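You operate a simulated robot arm through the tools that you are given. There is no shell and no other tool. Be economical: measure what you need, move in short steps, check, and stop when the job is done.

Carry out the task below with a simulated two-armed robot. There is one attempt and no reset: what you move stays moved.

## Task
Take the lid off the grey pot on the top of the corner bench and lay it down there.
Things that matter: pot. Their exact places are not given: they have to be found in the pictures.

Only the result counts: the job must be done as asked and must still hold three seconds after the hand-in. Knocking over, shifting, dropping, spilling or breaking anything else fails it. A push-on lid holds only when it is set on centred and level and pressed home; a screw cap is set on level and turned clockwise until tight.

## Robot
Two 7-joint arms with two-finger parallel grippers on one trunk, on a base that drives. Base frame: it is fixed to the floor where the robot stands at the start and does not move with it; the origin is under the middle of the robot, x ahead of it, y to its left, z up; the surface under the hand at the start is at about z = 860. Units: mm, degrees, N and s.
The left shoulder is at the start at [71, 156, 1080], the right one opposite. Payload 3.91 kg a hand.
The tool frame of a hand sits at the grasp point between the pads (the TCP): z along the fingers, y along the line on which they close. The tips reach 30 mm beyond it. The gripper opens to 110 mm. The fingers are 20 mm wide and 10 mm thick; the gripper's body (48 by 112 mm) begins 55 mm behind the TCP.
Orientation is that of the tool frame in the base frame, as [roll, pitch, yaw] about the fixed x, y, z axes, in that order (R = Rz(yaw) Ry(pitch) Rx(roll)). With the fingers straight down and closing along the base's y, the tool's x points along the base's -x, its y along +y and its z along -z.

## Interface
- The arms move only by the tool servo_tool. It takes "left_motion", "right_motion" or both (then of equal length, played together; a hand with none holds still); each is a list of rows, each a list of 7 numbers: the shift along the tool's x, y, z in cm, then the turn, a rotation vector about the tool's x, y, z in degrees, then the gripper command, from -1 (fully open) to 1 (shut), values between in proportion. In form: [[x, y, z, wx, wy, wz, jaw], ...]. A call has 1 to 12 rows; each row shifts and turns the commanded pose from where the row before left it, along the tool's axes as they then stand. A row lasts 0.2 s, in which the tool goes at most 50 mm and 8.6 degrees; a call with a longer step from one row to the next is refused whole, and so is a gripper value outside its range. A pose out of reach is approached as far as the arm can. The call stops where the force on the tool passes 40 N (or 10 N more than at its start, if that is more) or the arm is blocked; 0.2 s more then pass. Each finger travels about 108 mm/s and halts on what it meets, pressing with about 21 N; the grip force reading is that of the motor and also rises with nothing between the fingers. The clock runs only during rows and for 0.2 s after the last one: add rows that do not move to give the fingers time. It gives the time, the measured TCP pose, the force on the tool (base axes), the opening and the grip force at its end, in the units of the frame above (readings bear some noise), with the torque about the TCP (base axes, N m) and any sound that the robot's microphone picked up.
- Cameras (640 x 400 px; columns grow to the right, rows downward): "scene" is now at [125.7, 25.6, 1341.5]; the picture's right is [0.41, -0.91, 0.00], its down [-0.35, -0.16, -0.92] and it looks along [0.84, 0.38, -0.38] (base axes); focal length 276 px, centre (320, 200). "left" rides on the left gripper at [72, -17, -103] in its tool frame; the picture's right is [0.23, 0.97, 0.00], its down [-0.76, 0.18, -0.62] and it looks along [-0.61, 0.14, 0.78] (tool axes); focal length 222 px, centre (320, 200). "right" rides on the right gripper at [72, 17, -103] in its tool frame; the picture's right is [-0.23, 0.97, 0.00], its down [-0.76, -0.18, -0.62] and it looks along [-0.61, -0.14, 0.78] (tool axes); focal length 222 px, centre (320, 200).
- camera(camera): a new picture of that camera. It takes no simulated time.
- lift_body(by): slides the trunk up (or, below 0, down) by that many mm; the arms and the scene camera ride with it, the base frame stays. It gives what a move gives, with no picture.
- base_move(legs): drives the robot by 1 to 6 legs, each [ahead, left, turn to the left] in mm, mm and degrees, along the robot's own axes; the way and the turn of a leg run together, so that a leg with both is an arc; at most 1500 mm and 180 degrees a leg. The arms and the cameras ride along, it lands a little off, and it stops where it bumps. It gives what a move gives.
- aim_head(pan, tilt): turns the head with the scene camera to pan (to the left, within 86 degrees either way) and tilt (down, from -29 to 69), counted from straight ahead of the robot. It gives what a move gives.
- pixel_to_xyz(camera, pixels): for up to 12 pixels [column, row] of the newest picture of that camera ("zoom" is the newest enlarged one), the place [x, y, z] in the base frame of the surface seen there, good to about 2 mm, but the place of the scene camera against the robot may be out by one fixed shift of up to 25 mm in any direction. It takes no simulated time.
- close_up(camera, box): a new picture of the part [left, top, right, bottom] of that camera's present view, enlarged. It takes no simulated time.
- finish_job(): hands the job in; it is judged then, once.

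Keep the steps short. Do not move on a guess: measure, check each grasp and each placing, and mend mistakes. In all there are 80 turns and 78 pictures (those below and enlarged ones count). Leave the grippers open and the arms clear of the work at the hand-in unless told otherwise, and finish with a single line.

The tools are called as a command line: name --argument value ..., lists and objects as JSON in quotes. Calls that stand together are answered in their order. servo_tool: Moves the arms, as the interface text tells. Its arguments: {"type":"object","properties":{"left_motion":{"type":"array"},"right_motion":{"type":"array"}},"required":[]} The other tools are called the same way: lift_body (by) slides the trunk up or down; base_move (legs) drives the base; aim_head (pan, tilt) turns the head that bears the scene camera; camera (camera) takes a picture; pixel_to_xyz (camera, pixels) gives the place of the surface under pixels of a picture; close_up (camera, box) takes an enlarged picture of a part of a camera's view; finish_job () hands the job in.

At the start:

```text
time_s: 0.0
left_eef_pos: [661.3, 580.9, 1119.7]
left_orientation: [-180.0, 0.0, -180.0]
left_wrist_force: [-0.9, -0.1, 0.0]
left_wrist_torque: [-0.05, 0.02, 0.02]
left_grip_width: 110.1
left_gripper_force: 0.2
right_eef_pos: [740.1, -14.4, 1124.1]
right_orientation: [-180.0, 0.0, -180.0]
right_wrist_force: [0.6, -0.1, -0.4]
right_wrist_torque: [-0.02, -0.01, -0.04]
right_grip_width: 110.1
right_gripper_force: 0.1
trunk travel left (down, up): [-525.0, 415.0]
robot x, y, heading: [0.3, 2.7, -0.2]
head pan, tilt: [24.4, 22.4]
```

scene: 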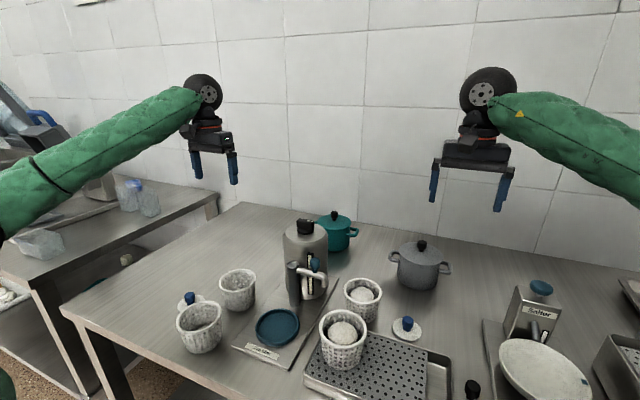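
right: 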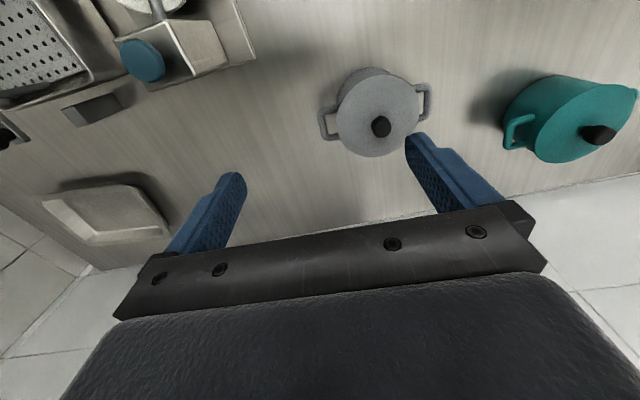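
left: 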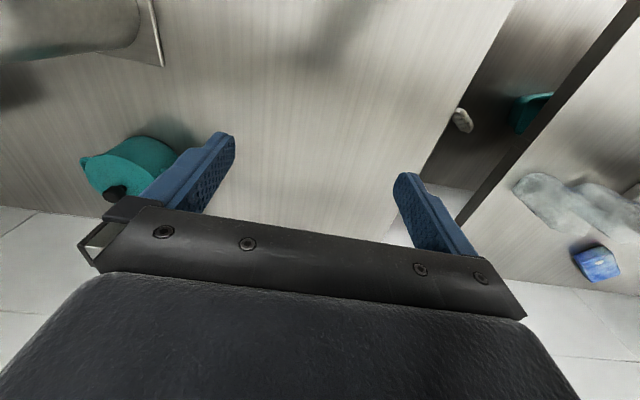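

I see the grey pot with a black knob at scene (420,262), and in the right picture at (380,125). I'll enlarge both views and measure.

close_up --camera "right" --box '[300, 40, 460, 180]'

close_up --camera "scene" --box '[340, 200, 500, 300]'

pixel_to_xyz --camera "right" --pixels '[[381, 126], [381, 118], [360, 105], [400, 105], [345, 125], [325, 125], [424, 100], [300, 180], [270, 90], [450, 130], [300, 140], [300, 225]]'

pixel_to_xyz --camera "scene" --pixels '[[421, 245], [405, 252], [440, 254], [390, 258], [448, 268], [420, 285], [470, 290], [406, 328], [450, 320], [380, 240], [540, 288], [336, 215]]'

```text
2.86 times, centred on (380, 110) of right
```

zoom: 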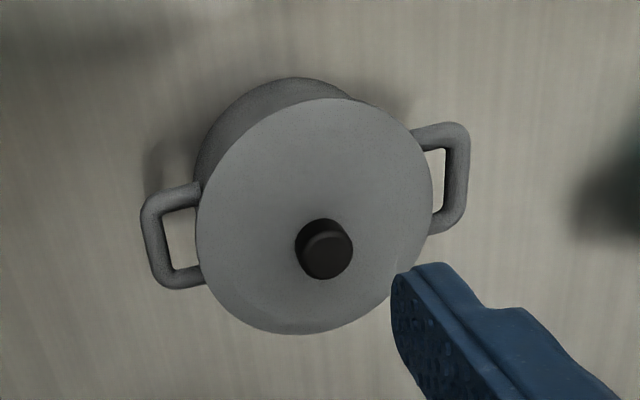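

```text
4.00 times, centred on (420, 250) of scene
```

zoom: 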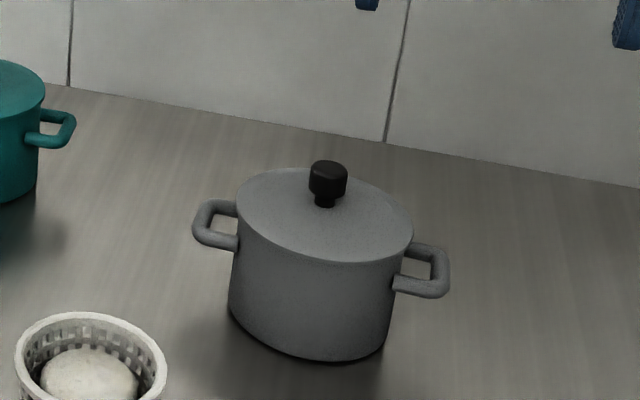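

```text
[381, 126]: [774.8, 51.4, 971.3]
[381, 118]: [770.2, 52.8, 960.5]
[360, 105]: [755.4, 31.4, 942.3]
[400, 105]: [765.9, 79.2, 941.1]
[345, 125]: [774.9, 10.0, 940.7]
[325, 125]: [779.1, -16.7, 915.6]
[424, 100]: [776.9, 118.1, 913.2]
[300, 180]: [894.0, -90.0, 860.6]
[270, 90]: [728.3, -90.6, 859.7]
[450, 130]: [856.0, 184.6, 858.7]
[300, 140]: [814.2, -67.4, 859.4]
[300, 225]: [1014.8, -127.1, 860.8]
```

```text
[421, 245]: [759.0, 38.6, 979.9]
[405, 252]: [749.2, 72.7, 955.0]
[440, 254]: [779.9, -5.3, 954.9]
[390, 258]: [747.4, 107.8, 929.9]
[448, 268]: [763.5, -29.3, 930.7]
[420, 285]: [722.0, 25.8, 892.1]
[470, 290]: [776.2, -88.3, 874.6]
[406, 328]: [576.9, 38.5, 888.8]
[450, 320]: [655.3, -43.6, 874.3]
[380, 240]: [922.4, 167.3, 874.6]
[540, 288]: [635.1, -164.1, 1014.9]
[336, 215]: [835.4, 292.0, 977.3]
```

Knob top reads about (775, 52, 971), the lid about z 941, the bench 860. The right hand goes above the pot first, then I measure again.

servo_tool --right_motion '[[-1, 2.2, 1.5, 0, 0, 0, -1], [-1, 2.2, 1.5, 0, 0, 0, -1], [-1.1, 2.2, 1.5, 0, 0, 0, -1], [0, 0, 0, 0, 0, 0, -1]]'

camera --camera "right"

close_up --camera "right" --box '[240, 60, 400, 220]'

```text
time_s: 1.0
left_eef_pos: [661.5, 581.5, 1120.0]
left_orientation: [-180.0, -0.1, -179.9]
left_wrist_force: [-0.1, 0.6, -0.3]
left_wrist_torque: [0.0, -0.01, -0.03]
left_grip_width: 110.2
left_gripper_force: 0.0
right_eef_pos: [767.2, 51.5, 1080.1]
right_orientation: [-179.9, 0.2, -179.9]
right_wrist_force: [-0.5, -0.2, 0.7]
right_wrist_torque: [-0.01, -0.04, 0.01]
right_grip_width: 109.8
right_gripper_force: 0.2
trunk travel left (down, up): [-525.0, 415.0]
robot x, y, heading: [1.2, -0.1, -0.0]
head pan, tilt: [24.4, 22.4]
```

```text
72 pictures are left
```

right: 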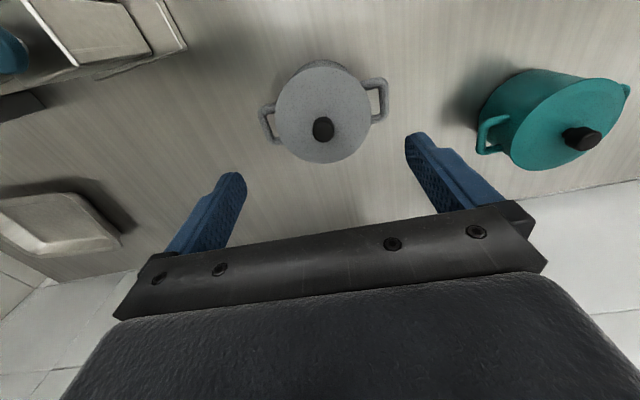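

```text
2.50 times, centred on (320, 140) of right
```

zoom: 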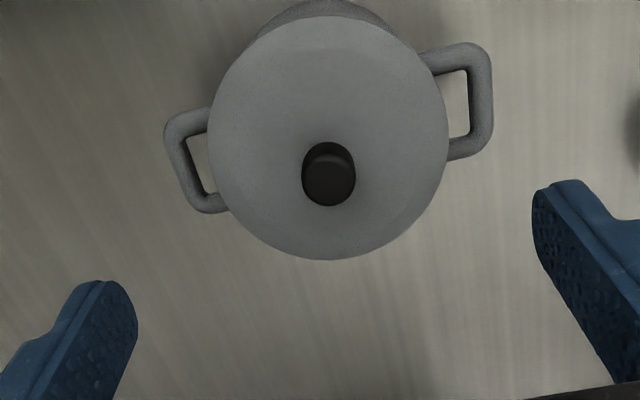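

The knob is at zoom (328,180). I measure its top, edges and the lid edges.

pixel_to_xyz --camera "zoom" --pixels '[[328, 180], [328, 163], [328, 200], [307, 182], [350, 182], [328, 150], [328, 100], [215, 135], [441, 135], [328, 25], [328, 252], [250, 135]]'

pixel_to_xyz --camera "right" --pixels '[[20, 210], [110, 245], [110, 190], [180, 45], [150, 50], [200, 120], [10, 110], [60, 200], [30, 100], [265, 120], [382, 100]]'

```text
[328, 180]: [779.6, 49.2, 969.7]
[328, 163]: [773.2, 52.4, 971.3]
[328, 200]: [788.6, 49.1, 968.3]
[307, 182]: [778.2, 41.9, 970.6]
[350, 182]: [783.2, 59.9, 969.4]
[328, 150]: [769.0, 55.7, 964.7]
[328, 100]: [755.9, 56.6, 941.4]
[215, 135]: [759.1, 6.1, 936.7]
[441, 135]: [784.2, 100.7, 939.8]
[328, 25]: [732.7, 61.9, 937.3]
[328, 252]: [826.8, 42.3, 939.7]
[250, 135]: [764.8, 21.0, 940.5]
```

```text
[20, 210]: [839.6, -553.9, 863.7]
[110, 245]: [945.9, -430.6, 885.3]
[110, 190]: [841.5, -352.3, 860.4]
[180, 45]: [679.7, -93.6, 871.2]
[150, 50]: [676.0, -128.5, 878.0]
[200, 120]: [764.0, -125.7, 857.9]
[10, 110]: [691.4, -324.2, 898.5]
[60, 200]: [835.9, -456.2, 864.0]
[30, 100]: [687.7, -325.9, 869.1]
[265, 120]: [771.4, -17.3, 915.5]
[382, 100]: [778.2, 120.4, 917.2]
```

Knob centre is about (779.5, 51, top 970), lid about 100 wide. I go down to about z 1000 over it and check the pose.

servo_tool --right_motion '[[-0.6, 0, 2, 0, 0, 0, -1], [-0.6, 0, 2, 0, 0, 0, -1], [0, 0, 2, 0, 0, 0, -1], [0, 0, 1.5, 0, 0, 0, -1], [0, 0, 0, 0, 0, 0, -1]]'

camera --camera "right"

```text
time_s: 2.2
left_eef_pos: [661.9, 581.7, 1120.5]
left_orientation: [180.0, 0.0, -180.0]
left_wrist_force: [0.6, 0.3, 0.6]
left_wrist_torque: [0.0, -0.01, 0.01]
left_grip_width: 109.9
left_gripper_force: 0.1
right_eef_pos: [783.2, 51.4, 1003.8]
right_orientation: [-180.0, 0.0, -179.9]
right_wrist_force: [0.8, 0.1, 0.2]
right_wrist_torque: [-0.03, 0.02, -0.05]
right_grip_width: 110.0
right_gripper_force: 0.0
trunk travel left (down, up): [-525.0, 415.0]
robot x, y, heading: [3.1, 4.4, -0.2]
head pan, tilt: [24.4, 22.4]
```

```text
70 pictures are left
```

right: 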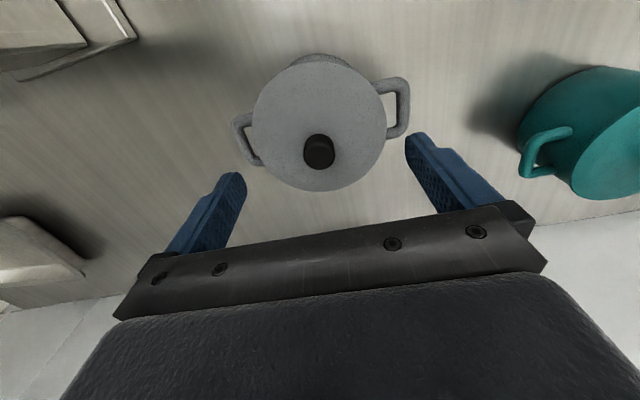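

Pose reads (783, 51, 1004). I re-measure the knob from here.

pixel_to_xyz --camera "right" --pixels '[[318, 154], [308, 154], [329, 154], [318, 145], [318, 165], [318, 182], [236, 180], [408, 140], [260, 115], [320, 65]]'

```text
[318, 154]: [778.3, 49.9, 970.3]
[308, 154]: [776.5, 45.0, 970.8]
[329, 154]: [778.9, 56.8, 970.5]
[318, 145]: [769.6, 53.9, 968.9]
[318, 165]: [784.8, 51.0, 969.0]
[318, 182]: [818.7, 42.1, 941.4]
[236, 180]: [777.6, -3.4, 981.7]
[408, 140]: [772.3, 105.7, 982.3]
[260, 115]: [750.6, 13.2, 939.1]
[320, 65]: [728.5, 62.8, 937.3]
```

Centre is about (778, 51). I shift 4 mm back, go down to z ≈ 976 (tips ≈ 946, over the lid), then close.

servo_tool --right_motion '[[0.4, 0, 1.4, 0, 0, 0, -1], [0, 0, 1.4, 0, 0, 0, -1], [0, 0, 0, 0, 0, 0, -1]]'

servo_tool --right_motion '[[0, 0, 0, 0, 0, 0, 1], [0, 0, 0, 0, 0, 0, 1], [0, 0, 0, 0, 0, 0, 1], [0, 0, 0, 0, 0, 0, 1]]'

camera --camera "right"

```text
time_s: 3.0
left_eef_pos: [660.7, 580.3, 1120.6]
left_orientation: [180.0, 0.0, 179.9]
left_wrist_force: [0.4, -0.4, -0.3]
left_wrist_torque: [0.01, -0.03, 0.03]
left_grip_width: 110.1
left_gripper_force: 0.1
right_eef_pos: [778.3, 50.8, 977.0]
right_orientation: [-179.9, 0.0, -179.9]
right_wrist_force: [0.0, -0.4, 0.4]
right_wrist_torque: [-0.01, -0.01, -0.02]
right_grip_width: 110.0
right_gripper_force: 0.0
trunk travel left (down, up): [-525.0, 415.0]
robot x, y, heading: [0.7, -3.3, -0.2]
head pan, tilt: [24.4, 22.4]
```

```text
time_s: 4.0
left_eef_pos: [662.6, 581.9, 1120.9]
left_orientation: [179.9, 0.0, -180.0]
left_wrist_force: [0.1, 0.0, -0.3]
left_wrist_torque: [0.04, 0.0, 0.0]
left_grip_width: 110.0
left_gripper_force: 0.1
right_eef_pos: [778.5, 52.3, 975.9]
right_orientation: [-180.0, 0.0, 179.9]
right_wrist_force: [-0.9, 0.5, 0.7]
right_wrist_torque: [0.03, 0.01, 0.0]
right_grip_width: 20.5
right_gripper_force: 21.2
trunk travel left (down, up): [-525.0, 415.0]
robot x, y, heading: [2.2, 0.1, 0.1]
head pan, tilt: [24.4, 22.4]
```

```text
69 pictures are left
```

right: 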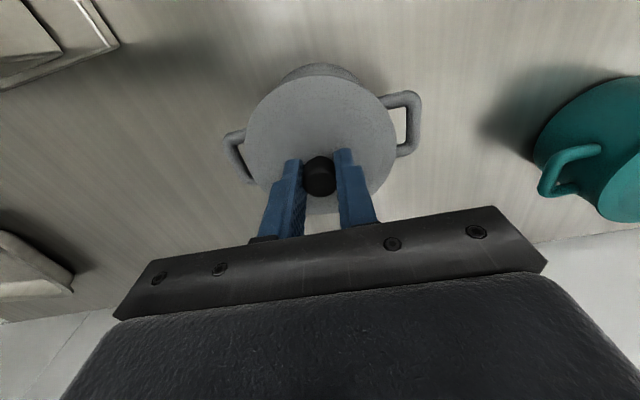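

The knob is held (opening 20.5, 21 N). I lift slowly by 2 cm and check that the pot stays.

servo_tool --right_motion '[[0, 0, -0.3, 0, 0, 0, 1], [0, 0, -0.3, 0, 0, 0, 1], [0, 0, -0.4, 0, 0, 0, 1], [0, 0, -0.5, 0, 0, 0, 1], [0, 0, -0.5, 0, 0, 0, 1], [0, 0, 0, 0, 0, 0, 1]]'

camera --camera "right"

close_up --camera "scene" --box '[340, 200, 500, 300]'

```text
time_s: 5.4
left_eef_pos: [663.1, 582.7, 1119.5]
left_orientation: [-180.0, 0.0, -179.9]
left_wrist_force: [1.0, -0.4, 0.2]
left_wrist_torque: [-0.01, -0.05, -0.02]
left_grip_width: 109.6
left_gripper_force: 0.1
right_eef_pos: [778.0, 51.4, 996.7]
right_orientation: [-179.9, 0.0, -180.0]
right_wrist_force: [0.7, -0.4, -1.5]
right_wrist_torque: [0.01, 0.04, -0.02]
right_grip_width: 20.3
right_gripper_force: 21.3
trunk travel left (down, up): [-525.0, 415.0]
robot x, y, heading: [-4.1, 0.4, -0.3]
head pan, tilt: [24.4, 22.4]
```

```text
68 pictures are left
```

right: 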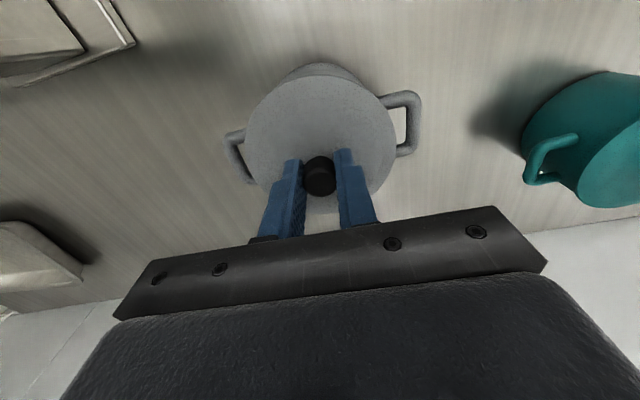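

```text
4.00 times, centred on (420, 250) of scene
```

zoom: 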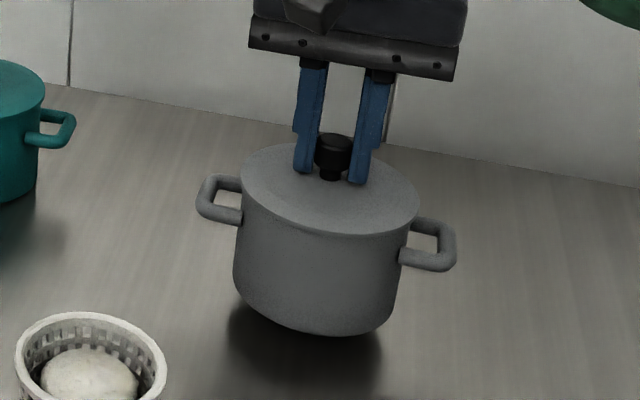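

The whole pot came up with the lid: the lid is pushed on tight. I set the pot back on the same spot; the left hand will then have to hold it down.

servo_tool --right_motion '[[0, 0, 0.6, 0, 0, 0, 1], [0, 0, 0.6, 0, 0, 0, 1], [0, 0, 0.4, 0, 0, 0, 1], [0, 0, 0.2, 0, 0, 0, 1], [0, 0, 0.15, 0, 0, 0, 1], [0, 0, 0.05, 0, 0, 0, 1], [0, 0, 0, 0, 0, 0, 1]]'

camera --camera "scene"

close_up --camera "scene" --box '[340, 200, 500, 300]'

```text
time_s: 7.0
left_eef_pos: [662.0, 581.6, 1121.0]
left_orientation: [179.9, 0.1, -180.0]
left_wrist_force: [-0.5, -0.3, 0.6]
left_wrist_torque: [-0.04, 0.04, 0.0]
left_grip_width: 109.9
left_gripper_force: 0.1
right_eef_pos: [778.5, 51.5, 975.7]
right_orientation: [180.0, 0.1, 180.0]
right_wrist_force: [3.9, -1.1, 9.4]
right_wrist_torque: [-0.07, -0.18, -0.02]
right_grip_width: 20.4
right_gripper_force: 21.4
trunk travel left (down, up): [-525.0, 415.0]
robot x, y, heading: [-0.1, -2.4, -0.2]
head pan, tilt: [24.4, 22.4]
```

```text
66 pictures are left
```

scene: 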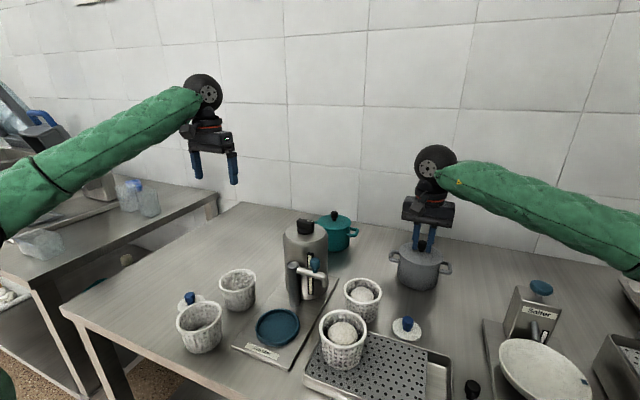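

```text
4.00 times, centred on (420, 250) of scene
```

zoom: 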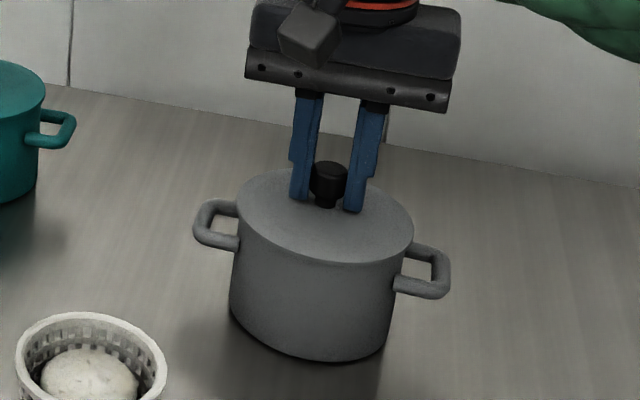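

The pot is down again (bench pushes back 9 N). Now I measure what stands around it, so the left hand's way in can be chosen.

pixel_to_xyz --camera "scene" --pixels '[[362, 282], [379, 290], [362, 320], [342, 315], [365, 320], [305, 222], [327, 240], [335, 213], [316, 262], [355, 232], [405, 320], [541, 285]]'

pixel_to_xyz --camera "zoom" --pixels '[[205, 235], [212, 205], [440, 290], [437, 250], [420, 282], [225, 240], [330, 258], [330, 270], [240, 190], [410, 250]]'

```text
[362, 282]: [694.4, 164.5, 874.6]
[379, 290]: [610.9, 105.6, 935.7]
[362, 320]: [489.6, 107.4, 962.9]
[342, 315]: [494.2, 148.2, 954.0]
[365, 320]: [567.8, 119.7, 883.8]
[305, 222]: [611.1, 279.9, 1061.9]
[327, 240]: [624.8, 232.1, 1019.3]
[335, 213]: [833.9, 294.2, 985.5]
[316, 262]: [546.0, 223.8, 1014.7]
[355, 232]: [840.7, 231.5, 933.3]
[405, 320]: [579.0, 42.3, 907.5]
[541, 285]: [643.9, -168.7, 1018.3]
```

```text
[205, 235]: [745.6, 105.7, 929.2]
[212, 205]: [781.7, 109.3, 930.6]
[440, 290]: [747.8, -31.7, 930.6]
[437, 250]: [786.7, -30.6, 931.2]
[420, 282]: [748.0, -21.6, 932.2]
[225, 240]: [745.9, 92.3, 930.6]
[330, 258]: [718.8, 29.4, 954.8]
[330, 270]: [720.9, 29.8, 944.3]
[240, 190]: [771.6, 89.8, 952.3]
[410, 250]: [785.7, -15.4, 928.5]
```

Clear picture: pot handles' tops at z ≈ 917, both along y at ±68 from the centre. Plan: the left hand, coming from the front, lays its open fingers over both handles (opening 110 > pot 100) and keeps the pot down while the right pulls. To leave room, the right hand lets go, rises and turns by 90°.

servo_tool --right_motion '[[0, 0, 0, 0, 0, 0, -1], [0, 0, 0, 0, 0, 0, -1], [0, 0, 0, 0, 0, 0, -1], [0, 0, -2, 0, 0, 0, -1], [0, 0, -3, 0, 0, 0, -1], [0, 0, -4, 0, 0, 0, -1], [0, 0, 0, 0, 0, 0, -1]]'

servo_tool --right_motion '[[0, 0, 0, 0, 0, -7.5, -1], [0, 0, 0, 0, 0, -7.5, -1], [0, 0, 0, 0, 0, -7.5, -1], [0, 0, 0, 0, 0, -7.5, -1], [0, 0, 0, 0, 0, -7.5, -1], [0, 0, 0, 0, 0, -7.5, -1], [0, 0, 0, 0, 0, -7.5, -1], [0, 0, 0, 0, 0, -7.5, -1], [0, 0, 0, 0, 0, -7.5, -1], [0, 0, 0, 0, 0, -7.5, -1], [0, 0, 0, 0, 0, -7.5, -1], [0, 0, 0, 0, 0, -7.5, -1]]'

lift_body --by 150

camera --camera "scene"

camera --camera "right"

```text
time_s: 8.6
left_eef_pos: [661.2, 581.1, 1118.9]
left_orientation: [179.9, -0.1, -179.9]
left_wrist_force: [-0.2, 0.0, 0.3]
left_wrist_torque: [0.02, 0.01, 0.03]
left_grip_width: 110.1
left_gripper_force: 0.1
right_eef_pos: [779.5, 50.0, 1064.1]
right_orientation: [-180.0, 0.0, -180.0]
right_wrist_force: [0.2, -0.2, -0.2]
right_wrist_torque: [0.03, 0.03, -0.03]
right_grip_width: 110.0
right_gripper_force: 0.0
trunk travel left (down, up): [-525.0, 415.0]
robot x, y, heading: [3.0, 0.5, -0.1]
head pan, tilt: [24.4, 22.4]
```

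```text
time_s: 11.2
left_eef_pos: [661.8, 582.4, 1120.2]
left_orientation: [-180.0, 0.0, -180.0]
left_wrist_force: [-0.7, 0.1, 0.2]
left_wrist_torque: [0.0, -0.03, -0.01]
left_grip_width: 109.9
left_gripper_force: 0.0
right_eef_pos: [778.6, 51.0, 1066.3]
right_orientation: [-180.0, 0.0, -116.3]
right_wrist_force: [-0.5, 0.1, 0.0]
right_wrist_torque: [-0.03, 0.01, 0.01]
right_grip_width: 110.0
right_gripper_force: 0.1
right hand out of reach, approached as far as the arm can: row 9, 10, 11, 12
trunk travel left (down, up): [-525.0, 415.0]
robot x, y, heading: [-2.4, -3.1, 0.2]
head pan, tilt: [24.4, 22.4]
```

```text
time_s: 12.9
left_eef_pos: [661.9, 582.5, 1269.0]
left_orientation: [180.0, -0.1, -179.9]
left_wrist_force: [0.9, 0.3, -0.7]
left_wrist_torque: [0.02, 0.04, -0.02]
left_grip_width: 110.1
left_gripper_force: 0.1
right_eef_pos: [779.0, 51.7, 1215.7]
right_orientation: [-180.0, -0.1, -116.4]
right_wrist_force: [0.1, 1.2, -0.4]
right_wrist_torque: [0.02, 0.0, -0.01]
right_grip_width: 109.9
right_gripper_force: 0.1
trunk travel left (down, up): [-675.0, 265.0]
robot x, y, heading: [0.7, 0.8, -0.1]
head pan, tilt: [24.4, 22.4]
```

```text
64 pictures are left
```

scene: 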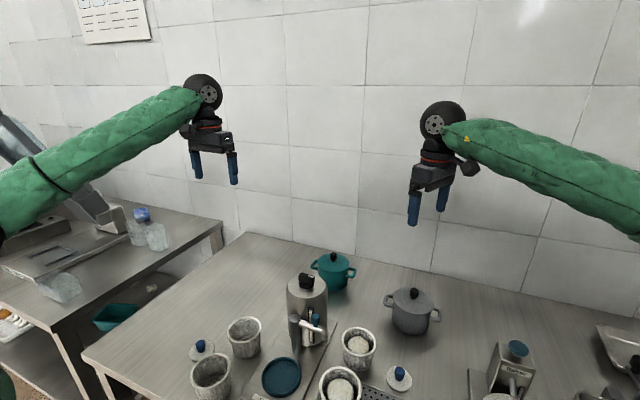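

```text
63 pictures are left
```

right: 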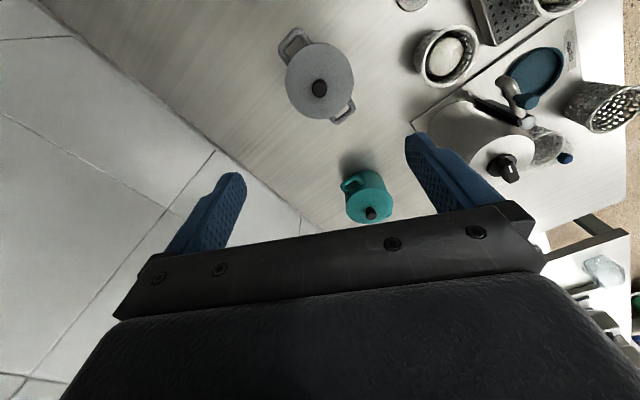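

The right wrist stops at 63° of turn – enough. I turn it back a little to get away from its limit, and see how the command follows.

servo_tool --right_motion '[[0, 0, 0, 0, 0, 5, -1], [0, 0, 0, 0, 0, 0, -1], [0, 0, 0, 0, 0, 0, -1]]'

```text
time_s: 13.8
left_eef_pos: [662.1, 582.2, 1268.7]
left_orientation: [180.0, 0.0, 179.9]
left_wrist_force: [1.0, -0.2, 0.5]
left_wrist_torque: [0.0, 0.03, 0.01]
left_grip_width: 110.0
left_gripper_force: 0.1
right_eef_pos: [779.7, 51.0, 1215.3]
right_orientation: [-180.0, 0.0, -121.3]
right_wrist_force: [-0.6, -0.3, -0.8]
right_wrist_torque: [0.0, -0.01, -0.02]
right_grip_width: 109.9
right_gripper_force: 0.0
trunk travel left (down, up): [-675.0, 265.0]
robot x, y, heading: [-1.8, 0.8, 0.0]
head pan, tilt: [24.4, 22.4]
```

The command follows. Now the left hand turns its fingers forward (55° up from straight down), still far off at the side, and draws back 5 cm.

servo_tool --left_motion '[[0, 0, 0, 0, -8, 0, -1], [0, 0, 0, 0, -8, 0, -1], [0, 0, 0, 0, -8, 0, -1], [0, 0, 0, 0, -8, 0, -1], [0, 0, 0, 0, -8, 0, -1], [0, 0, 0, 0, -8, 0, -1], [0, 0, 0, 0, -7, 0, -1], [1.43, 0, -2.05, 0, 0, 0, -1], [1.43, 0, -2.05, 0, 0, 0, -1], [0, 0, 0, 0, 0, 0, -1]]'

camera --camera "scene"

```text
time_s: 15.9
left_eef_pos: [613.0, 583.2, 1269.9]
left_orientation: [-179.9, 54.9, -179.9]
left_wrist_force: [0.3, 0.0, -0.2]
left_wrist_torque: [0.01, -0.02, 0.0]
left_grip_width: 110.1
left_gripper_force: 0.1
right_eef_pos: [778.8, 51.5, 1214.7]
right_orientation: [179.9, -0.1, -121.3]
right_wrist_force: [0.8, -0.1, -0.6]
right_wrist_torque: [-0.02, -0.02, 0.01]
right_grip_width: 110.1
right_gripper_force: 0.0
trunk travel left (down, up): [-675.0, 265.0]
robot x, y, heading: [1.7, -2.4, -0.1]
head pan, tilt: [24.4, 22.4]
```

```text
62 pictures are left
```

scene: 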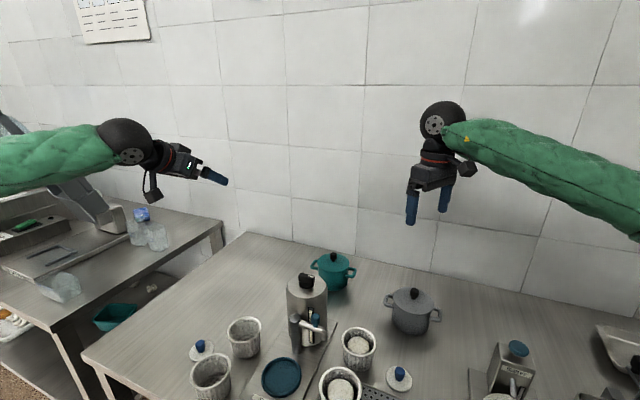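

The turn went well; the camera now hangs beneath. Next I carry the left hand high across, towards y ≈ 190, and look.

servo_tool --left_motion '[[0, -4.4, 0, 0, 0, 0, -1], [0, -4.4, 0, 0, 0, 0, -1], [0, -4.4, 0, 0, 0, 0, -1], [0, -4.4, 0, 0, 0, 0, -1], [0, -4.4, 0, 0, 0, 0, -1], [0, -4.4, 0, 0, 0, 0, -1], [0, -4.4, 0, 0, 0, 0, -1], [0, -4.4, 0, 0, 0, 0, -1], [0, -4.4, 0, 0, 0, 0, -1], [0, 0, 0, 0, 0, 0, -1]]'

camera --camera "scene"

```text
time_s: 18.1
left_eef_pos: [612.2, 185.5, 1270.8]
left_orientation: [-179.8, 55.1, -180.0]
left_wrist_force: [-0.8, 0.9, 0.0]
left_wrist_torque: [-0.01, -0.01, -0.01]
left_grip_width: 110.1
left_gripper_force: 0.0
right_eef_pos: [778.5, 51.6, 1216.3]
right_orientation: [179.9, -0.1, -121.2]
right_wrist_force: [-0.4, 0.1, -0.1]
right_wrist_torque: [0.01, -0.03, 0.0]
right_grip_width: 110.1
right_gripper_force: 0.0
trunk travel left (down, up): [-675.0, 265.0]
robot x, y, heading: [-1.3, -1.1, 0.1]
head pan, tilt: [24.4, 22.4]
```

```text
61 pictures are left
```

scene: 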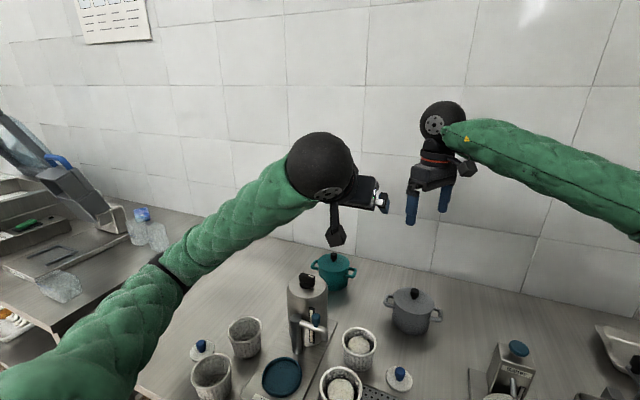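

The left elbow hangs low in front. I raise the trunk another 150 so the forearm will slope down into the work, then carry on sideways to y ≈ 51 while lowering to z ≈ 1150.

lift_body --by 150

servo_tool --left_motion '[[0, -4.4, 0, 0, 0, 0, -1], [0, -4.4, 0, 0, 0, 0, -1], [0, -4.5, 0, 0, 0, 0, -1], [3.28, 0, 2.3, 0, 0, 0, -1], [3.28, 0, 2.3, 0, 0, 0, -1], [3.28, 0, 2.3, 0, 0, 0, -1], [3.28, 0, 2.3, 0, 0, 0, -1], [0, 0, 0, 0, 0, 0, -1]]'

aim_head --pan 15 --tilt 38

camera --camera "scene"

```text
time_s: 19.9
left_eef_pos: [613.5, 184.4, 1418.8]
left_orientation: [180.0, 54.9, -180.0]
left_wrist_force: [0.6, -0.2, 0.1]
left_wrist_torque: [-0.02, 0.01, -0.03]
left_grip_width: 109.8
left_gripper_force: 0.1
right_eef_pos: [778.8, 51.1, 1364.6]
right_orientation: [-180.0, 0.1, -121.4]
right_wrist_force: [-0.7, -1.0, 0.6]
right_wrist_torque: [-0.04, 0.03, -0.01]
right_grip_width: 109.9
right_gripper_force: 0.0
trunk travel left (down, up): [-825.0, 115.0]
robot x, y, heading: [0.7, -0.8, -0.1]
head pan, tilt: [24.4, 22.4]
```

```text
time_s: 21.7
left_eef_pos: [615.1, 50.6, 1260.9]
left_orientation: [180.0, 54.9, 179.9]
left_wrist_force: [0.5, -1.4, -0.3]
left_wrist_torque: [-0.03, -0.01, 0.0]
left_grip_width: 109.8
left_gripper_force: 0.1
right_eef_pos: [777.8, 50.2, 1364.9]
right_orientation: [-180.0, 0.0, -121.3]
right_wrist_force: [-0.8, 0.4, 0.0]
right_wrist_torque: [0.0, 0.01, -0.01]
right_grip_width: 110.0
right_gripper_force: 0.0
trunk travel left (down, up): [-825.0, 115.0]
robot x, y, heading: [-0.6, -0.3, -0.3]
head pan, tilt: [24.4, 22.4]
```

```text
time_s: 22.5
left_eef_pos: [614.7, 50.7, 1260.6]
left_orientation: [-180.0, 55.0, -180.0]
left_wrist_force: [0.5, 0.2, -0.3]
left_wrist_torque: [-0.03, -0.01, 0.04]
left_grip_width: 109.8
left_gripper_force: 0.1
right_eef_pos: [777.4, 51.1, 1365.1]
right_orientation: [180.0, 0.0, -121.3]
right_wrist_force: [-1.0, 0.6, -0.6]
right_wrist_torque: [0.01, -0.03, 0.01]
right_grip_width: 110.0
right_gripper_force: 0.1
trunk travel left (down, up): [-825.0, 115.0]
robot x, y, heading: [-2.1, -0.8, 0.0]
head pan, tilt: [15.0, 38.0]
```

```text
60 pictures are left
```

scene: 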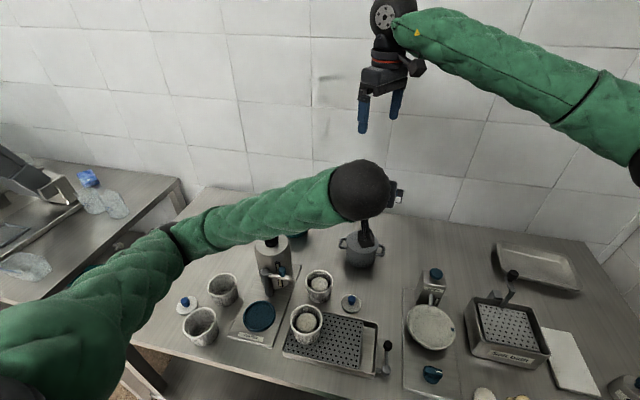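

I check the height of the forearm and elbow.

pixel_to_xyz --camera "scene" --pixels '[[355, 190], [300, 200], [250, 215], [200, 235], [150, 270], [80, 310]]'

camera --camera "left"

```text
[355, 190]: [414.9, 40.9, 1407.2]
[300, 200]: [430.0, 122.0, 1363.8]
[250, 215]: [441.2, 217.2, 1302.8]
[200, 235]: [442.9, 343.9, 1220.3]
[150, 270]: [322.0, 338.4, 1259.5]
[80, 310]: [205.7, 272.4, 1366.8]
```

```text
59 pictures are left
```

left: 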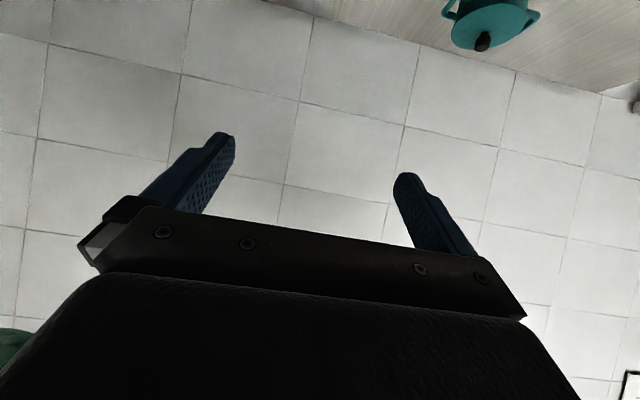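

The elbow is at about z 1190 out at y 340; as the arm stretches it should stay above the cups. I go forward and down to about (720, 51, 1060) and look.

servo_tool --left_motion '[[2.07, 0, 4.02, 0, 0, 0, -1], [2.07, 0, 4.02, 0, 0, 0, -1], [2.07, 0, 4.02, 0, 0, 0, -1], [2.07, 0, 4.02, 0, 0, 0, -1], [2.07, 0, 4.02, 0, 0, 0, -1], [0, 0, 0, 0, 0, 0, -1]]'

camera --camera "scene"

camera --camera "right"

camera --camera "left"

```text
time_s: 23.9
left_eef_pos: [729.3, 64.3, 1066.8]
left_orientation: [178.1, 55.1, -179.8]
left_wrist_force: [2.1, -0.5, 0.7]
left_wrist_torque: [-0.05, 0.16, -0.04]
left_grip_width: 109.6
left_gripper_force: 0.0
right_eef_pos: [788.5, 56.8, 1362.1]
right_orientation: [179.2, 0.3, -120.1]
right_wrist_force: [1.5, -0.8, -1.1]
right_wrist_torque: [0.15, 0.18, -0.01]
right_grip_width: 110.1
right_gripper_force: 0.1
trunk travel left (down, up): [-825.0, 115.0]
robot x, y, heading: [0.9, 1.0, 1.7]
head pan, tilt: [15.0, 38.0]
```

```text
58 pictures are left
```

scene: 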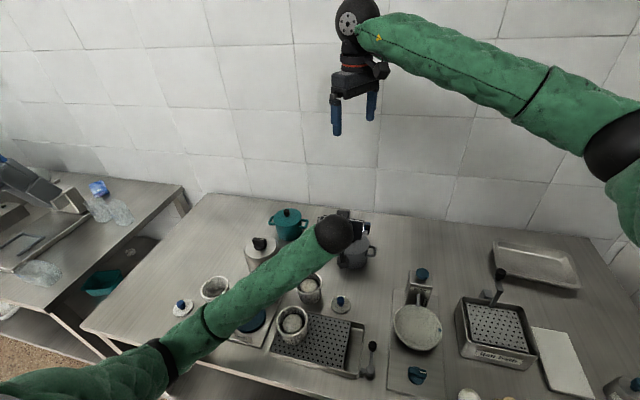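

```text
57 pictures are left
```

right: 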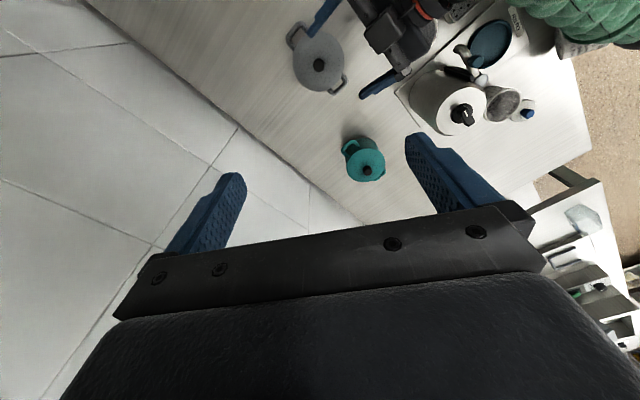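

```text
56 pictures are left
```

left: 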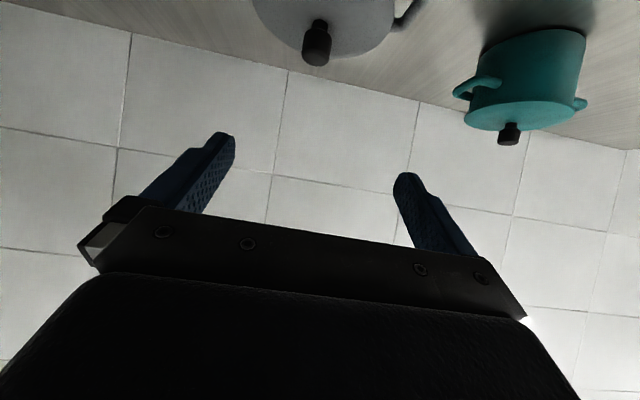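

The whole robot reads turned by 1.7° – something may have been leaned on. I wait a moment and read again, measuring the arm's height.

servo_tool --left_motion '[[0, 0, 0, 0, 0, 0, -1], [0, 0, 0, 0, 0, 0, -1]]'

camera --camera "scene"

pixel_to_xyz --camera "scene" --pixels '[[330, 235], [280, 270], [225, 310], [180, 350], [150, 375], [90, 385], [213, 285], [293, 315], [260, 240]]'

```text
time_s: 24.7
left_eef_pos: [680.4, 194.4, 1071.7]
left_orientation: [179.4, 56.0, -172.8]
left_wrist_force: [-0.6, -0.5, 0.7]
left_wrist_torque: [0.06, -0.05, 0.05]
left_grip_width: 110.3
left_gripper_force: 0.0
right_eef_pos: [736.0, 198.0, 1373.5]
right_orientation: [-179.5, 0.3, -113.6]
right_wrist_force: [-1.5, -1.0, 1.2]
right_wrist_torque: [0.08, -0.1, -0.01]
right_grip_width: 110.1
right_gripper_force: 0.1
trunk travel left (down, up): [-825.0, 115.0]
robot x, y, heading: [-14.0, 46.9, 7.7]
head pan, tilt: [15.0, 38.0]
stopped in row 2 (left hand): the arm was blocked; the commanded pose is now the measured one
```

```text
55 pictures are left
```

scene: 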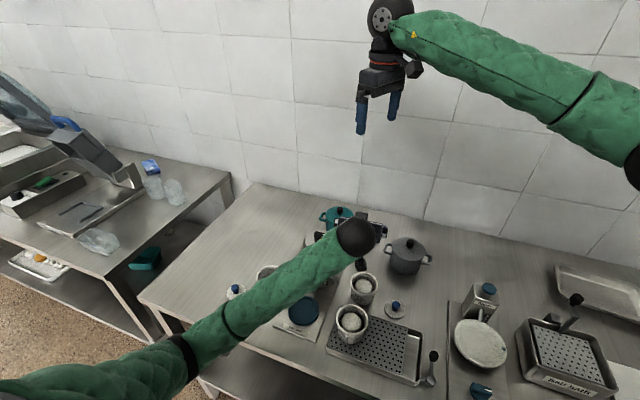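

```text
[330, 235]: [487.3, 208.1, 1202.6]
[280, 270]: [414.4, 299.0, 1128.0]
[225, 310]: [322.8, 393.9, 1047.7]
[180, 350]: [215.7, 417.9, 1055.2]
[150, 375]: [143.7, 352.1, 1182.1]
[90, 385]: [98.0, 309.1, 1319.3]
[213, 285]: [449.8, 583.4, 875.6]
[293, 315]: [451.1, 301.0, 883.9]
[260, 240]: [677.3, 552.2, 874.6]
```

The base has slid (heading 7.7°, 47 mm left). I hold still and read whether it has stopped before anything else.

servo_tool --right_motion '[[0, 0, 0, 0, 0, 0, -1]]'

camera --camera "scene"

camera --camera "right"

camera --camera "left"

```text
time_s: 25.1
left_eef_pos: [683.9, 193.6, 1068.0]
left_orientation: [179.3, 55.6, -173.0]
left_wrist_force: [0.2, -0.5, 0.4]
left_wrist_torque: [-0.01, 0.01, -0.01]
left_grip_width: 109.8
left_gripper_force: 0.0
right_eef_pos: [739.2, 196.5, 1369.6]
right_orientation: [-179.7, 0.2, -113.6]
right_wrist_force: [-0.3, 0.8, 1.0]
right_wrist_torque: [-0.03, 0.01, 0.0]
right_grip_width: 110.1
right_gripper_force: 0.0
trunk travel left (down, up): [-825.0, 115.0]
robot x, y, heading: [-10.4, 48.5, 7.6]
head pan, tilt: [15.0, 38.0]
```

```text
54 pictures are left
```

scene: 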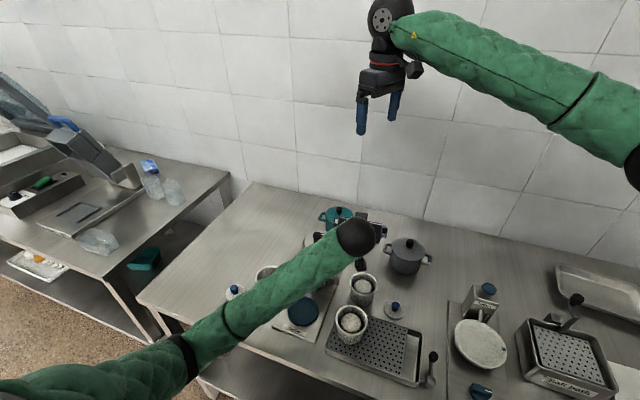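

```text
53 pictures are left
```

right: 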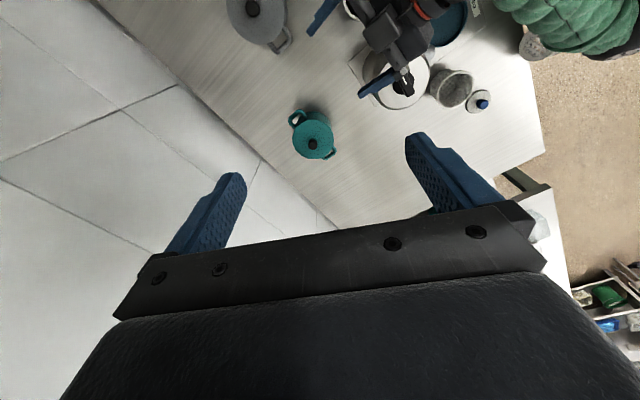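

```text
52 pictures are left
```

left: 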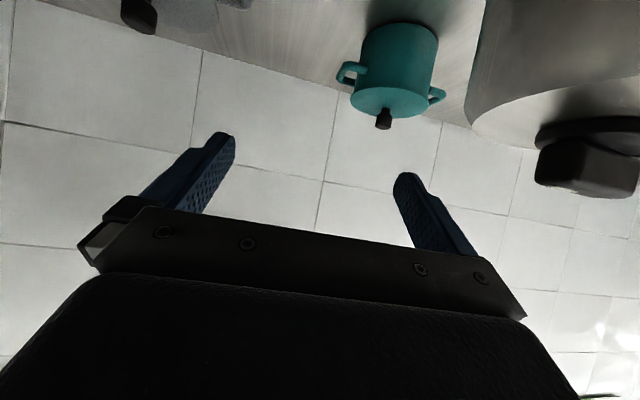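

It has stopped. Before moving I look down to the left, where the elbow is, to see what it met.

aim_head --pan 35 --tilt 62

camera --camera "scene"

```text
time_s: 26.0
left_eef_pos: [686.4, 189.7, 1070.5]
left_orientation: [179.1, 55.8, -173.2]
left_wrist_force: [0.2, -0.4, 0.6]
left_wrist_torque: [0.0, -0.01, 0.03]
left_grip_width: 110.3
left_gripper_force: 0.0
right_eef_pos: [740.8, 193.6, 1370.7]
right_orientation: [-179.8, 0.3, -113.6]
right_wrist_force: [0.3, 0.2, 0.6]
right_wrist_torque: [0.01, 0.04, -0.01]
right_grip_width: 110.0
right_gripper_force: 0.0
trunk travel left (down, up): [-825.0, 115.0]
robot x, y, heading: [-12.9, 47.7, 7.1]
head pan, tilt: [35.0, 62.0]
```

```text
51 pictures are left
```

scene: 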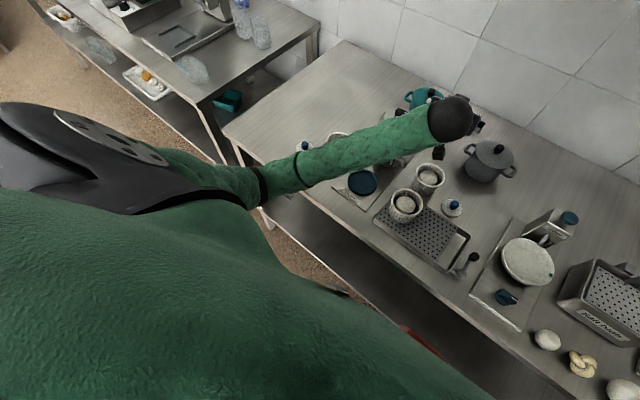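

The left upper arm lies close along the trunk; apparently it rubbed there, nothing on the bench was touched. I lift the left hand 15 cm off, away from the coffee machine, then square the base.

servo_tool --left_motion '[[-2.05, 0, -1.44, 0, 0, 0, -1], [-2.05, 0, -1.44, 0, 0, 0, -1], [-2.05, 0, -1.44, 0, 0, 0, -1], [-2.05, 0, -1.44, 0, 0, 0, -1], [-2.05, 0, -1.44, 0, 0, 0, -1], [-2.05, 0, -1.44, 0, 0, 0, -1], [0, 0, 0, 0, 0, 0, -1]]'

```text
time_s: 27.6
left_eef_pos: [689.2, 191.2, 1212.6]
left_orientation: [179.9, 55.4, -172.7]
left_wrist_force: [-0.3, 0.9, -0.1]
left_wrist_torque: [0.03, -0.01, 0.06]
left_grip_width: 110.3
left_gripper_force: 0.1
right_eef_pos: [747.6, 198.6, 1365.4]
right_orientation: [-179.9, -0.3, -114.0]
right_wrist_force: [-0.9, 0.1, 1.4]
right_wrist_torque: [0.0, -0.07, -0.03]
right_grip_width: 110.0
right_gripper_force: 0.1
trunk travel left (down, up): [-825.0, 115.0]
robot x, y, heading: [-7.9, 47.7, 7.4]
head pan, tilt: [35.0, 62.0]
```

Nothing touched. I turn the base back to straight and shift it right about 165 mm, slightly back, so that the pot lies more in front of the left shoulder.

base_move --legs '[[0, 0, -7.4], [-32, -165, 0]]'

aim_head --pan 20 --tilt 40

camera --camera "scene"

pixel_to_xyz --camera "scene" --pixels '[[320, 200]]'

```text
time_s: 29.6
left_eef_pos: [676.9, -57.3, 1209.6]
left_orientation: [179.8, 55.1, -179.9]
left_wrist_force: [0.1, 0.7, -0.9]
left_wrist_torque: [0.01, 0.02, -0.04]
left_grip_width: 110.1
left_gripper_force: 0.0
right_eef_pos: [735.9, -61.2, 1360.5]
right_orientation: [179.8, -0.4, -121.0]
right_wrist_force: [-0.3, 0.2, 0.2]
right_wrist_torque: [-0.05, -0.01, -0.02]
right_grip_width: 110.2
right_gripper_force: 0.0
trunk travel left (down, up): [-825.0, 115.0]
robot x, y, heading: [-46.0, -117.7, 0.1]
head pan, tilt: [35.0, 62.0]
```

```text
time_s: 30.5
left_eef_pos: [677.5, -57.5, 1208.0]
left_orientation: [179.7, 55.0, -179.9]
left_wrist_force: [0.5, 0.6, 0.6]
left_wrist_torque: [0.02, 0.01, -0.01]
left_grip_width: 110.1
left_gripper_force: 0.1
right_eef_pos: [737.0, -61.2, 1359.8]
right_orientation: [179.7, -0.4, -121.1]
right_wrist_force: [0.3, 0.6, -0.2]
right_wrist_torque: [-0.03, -0.03, 0.0]
right_grip_width: 110.0
right_gripper_force: 0.0
trunk travel left (down, up): [-825.0, 115.0]
robot x, y, heading: [-40.5, -118.5, -0.2]
head pan, tilt: [20.0, 40.0]
```

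```text
50 pictures are left
```

scene: 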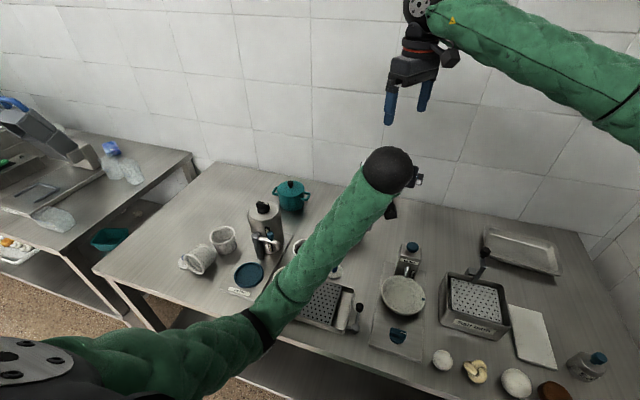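

```text
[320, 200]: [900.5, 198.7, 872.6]
```

The cup at (200,260) looks tilted; I enlarge to check.

close_up --camera "scene" --box '[160, 180, 320, 300]'

pixel_to_xyz --camera "scene" --pixels '[[200, 262], [185, 262], [212, 262], [222, 240], [263, 208], [248, 273], [120, 270], [150, 310]]'

```text
3.33 times, centred on (240, 240) of scene
```

zoom: 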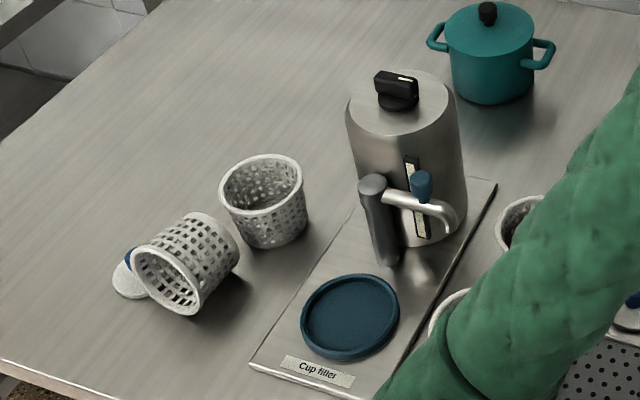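

```text
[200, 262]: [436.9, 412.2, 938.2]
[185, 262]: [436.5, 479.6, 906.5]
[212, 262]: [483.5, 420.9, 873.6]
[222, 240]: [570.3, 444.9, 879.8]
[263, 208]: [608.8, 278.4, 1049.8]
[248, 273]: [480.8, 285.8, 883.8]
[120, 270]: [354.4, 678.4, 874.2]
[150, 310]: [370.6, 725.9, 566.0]
```

A cup has been knocked over – my left elbow must have swept it when the base slid. It is empty and lies on the bench; I must mend that. First I raise the trunk to get the left arm well clear of everything, then measure.

lift_body --by 110

camera --camera "scene"

pixel_to_xyz --camera "scene" --pixels '[[370, 180], [330, 240], [290, 285], [240, 345], [180, 355], [120, 370]]'

```text
time_s: 31.9
left_eef_pos: [677.5, -58.8, 1318.7]
left_orientation: [179.7, 55.0, -179.9]
left_wrist_force: [0.8, -0.7, 0.1]
left_wrist_torque: [0.02, -0.01, -0.02]
left_grip_width: 109.9
left_gripper_force: 0.1
right_eef_pos: [737.1, -61.5, 1469.7]
right_orientation: [179.7, -0.3, -121.0]
right_wrist_force: [0.7, -0.4, -0.1]
right_wrist_torque: [0.02, 0.01, 0.01]
right_grip_width: 109.8
right_gripper_force: 0.0
trunk travel left (down, up): [-935.0, 5.0]
robot x, y, heading: [-47.3, -121.3, 0.4]
head pan, tilt: [20.0, 40.0]
```

```text
48 pictures are left
```

scene: 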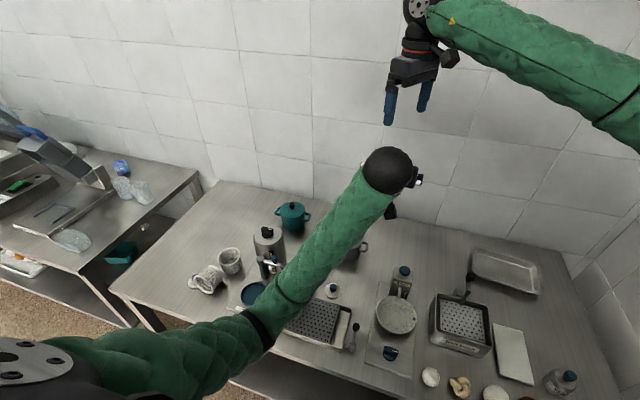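

```text
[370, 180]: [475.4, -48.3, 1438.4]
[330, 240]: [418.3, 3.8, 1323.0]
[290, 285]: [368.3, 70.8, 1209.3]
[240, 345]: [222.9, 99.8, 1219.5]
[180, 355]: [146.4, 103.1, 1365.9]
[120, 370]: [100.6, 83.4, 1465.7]
```

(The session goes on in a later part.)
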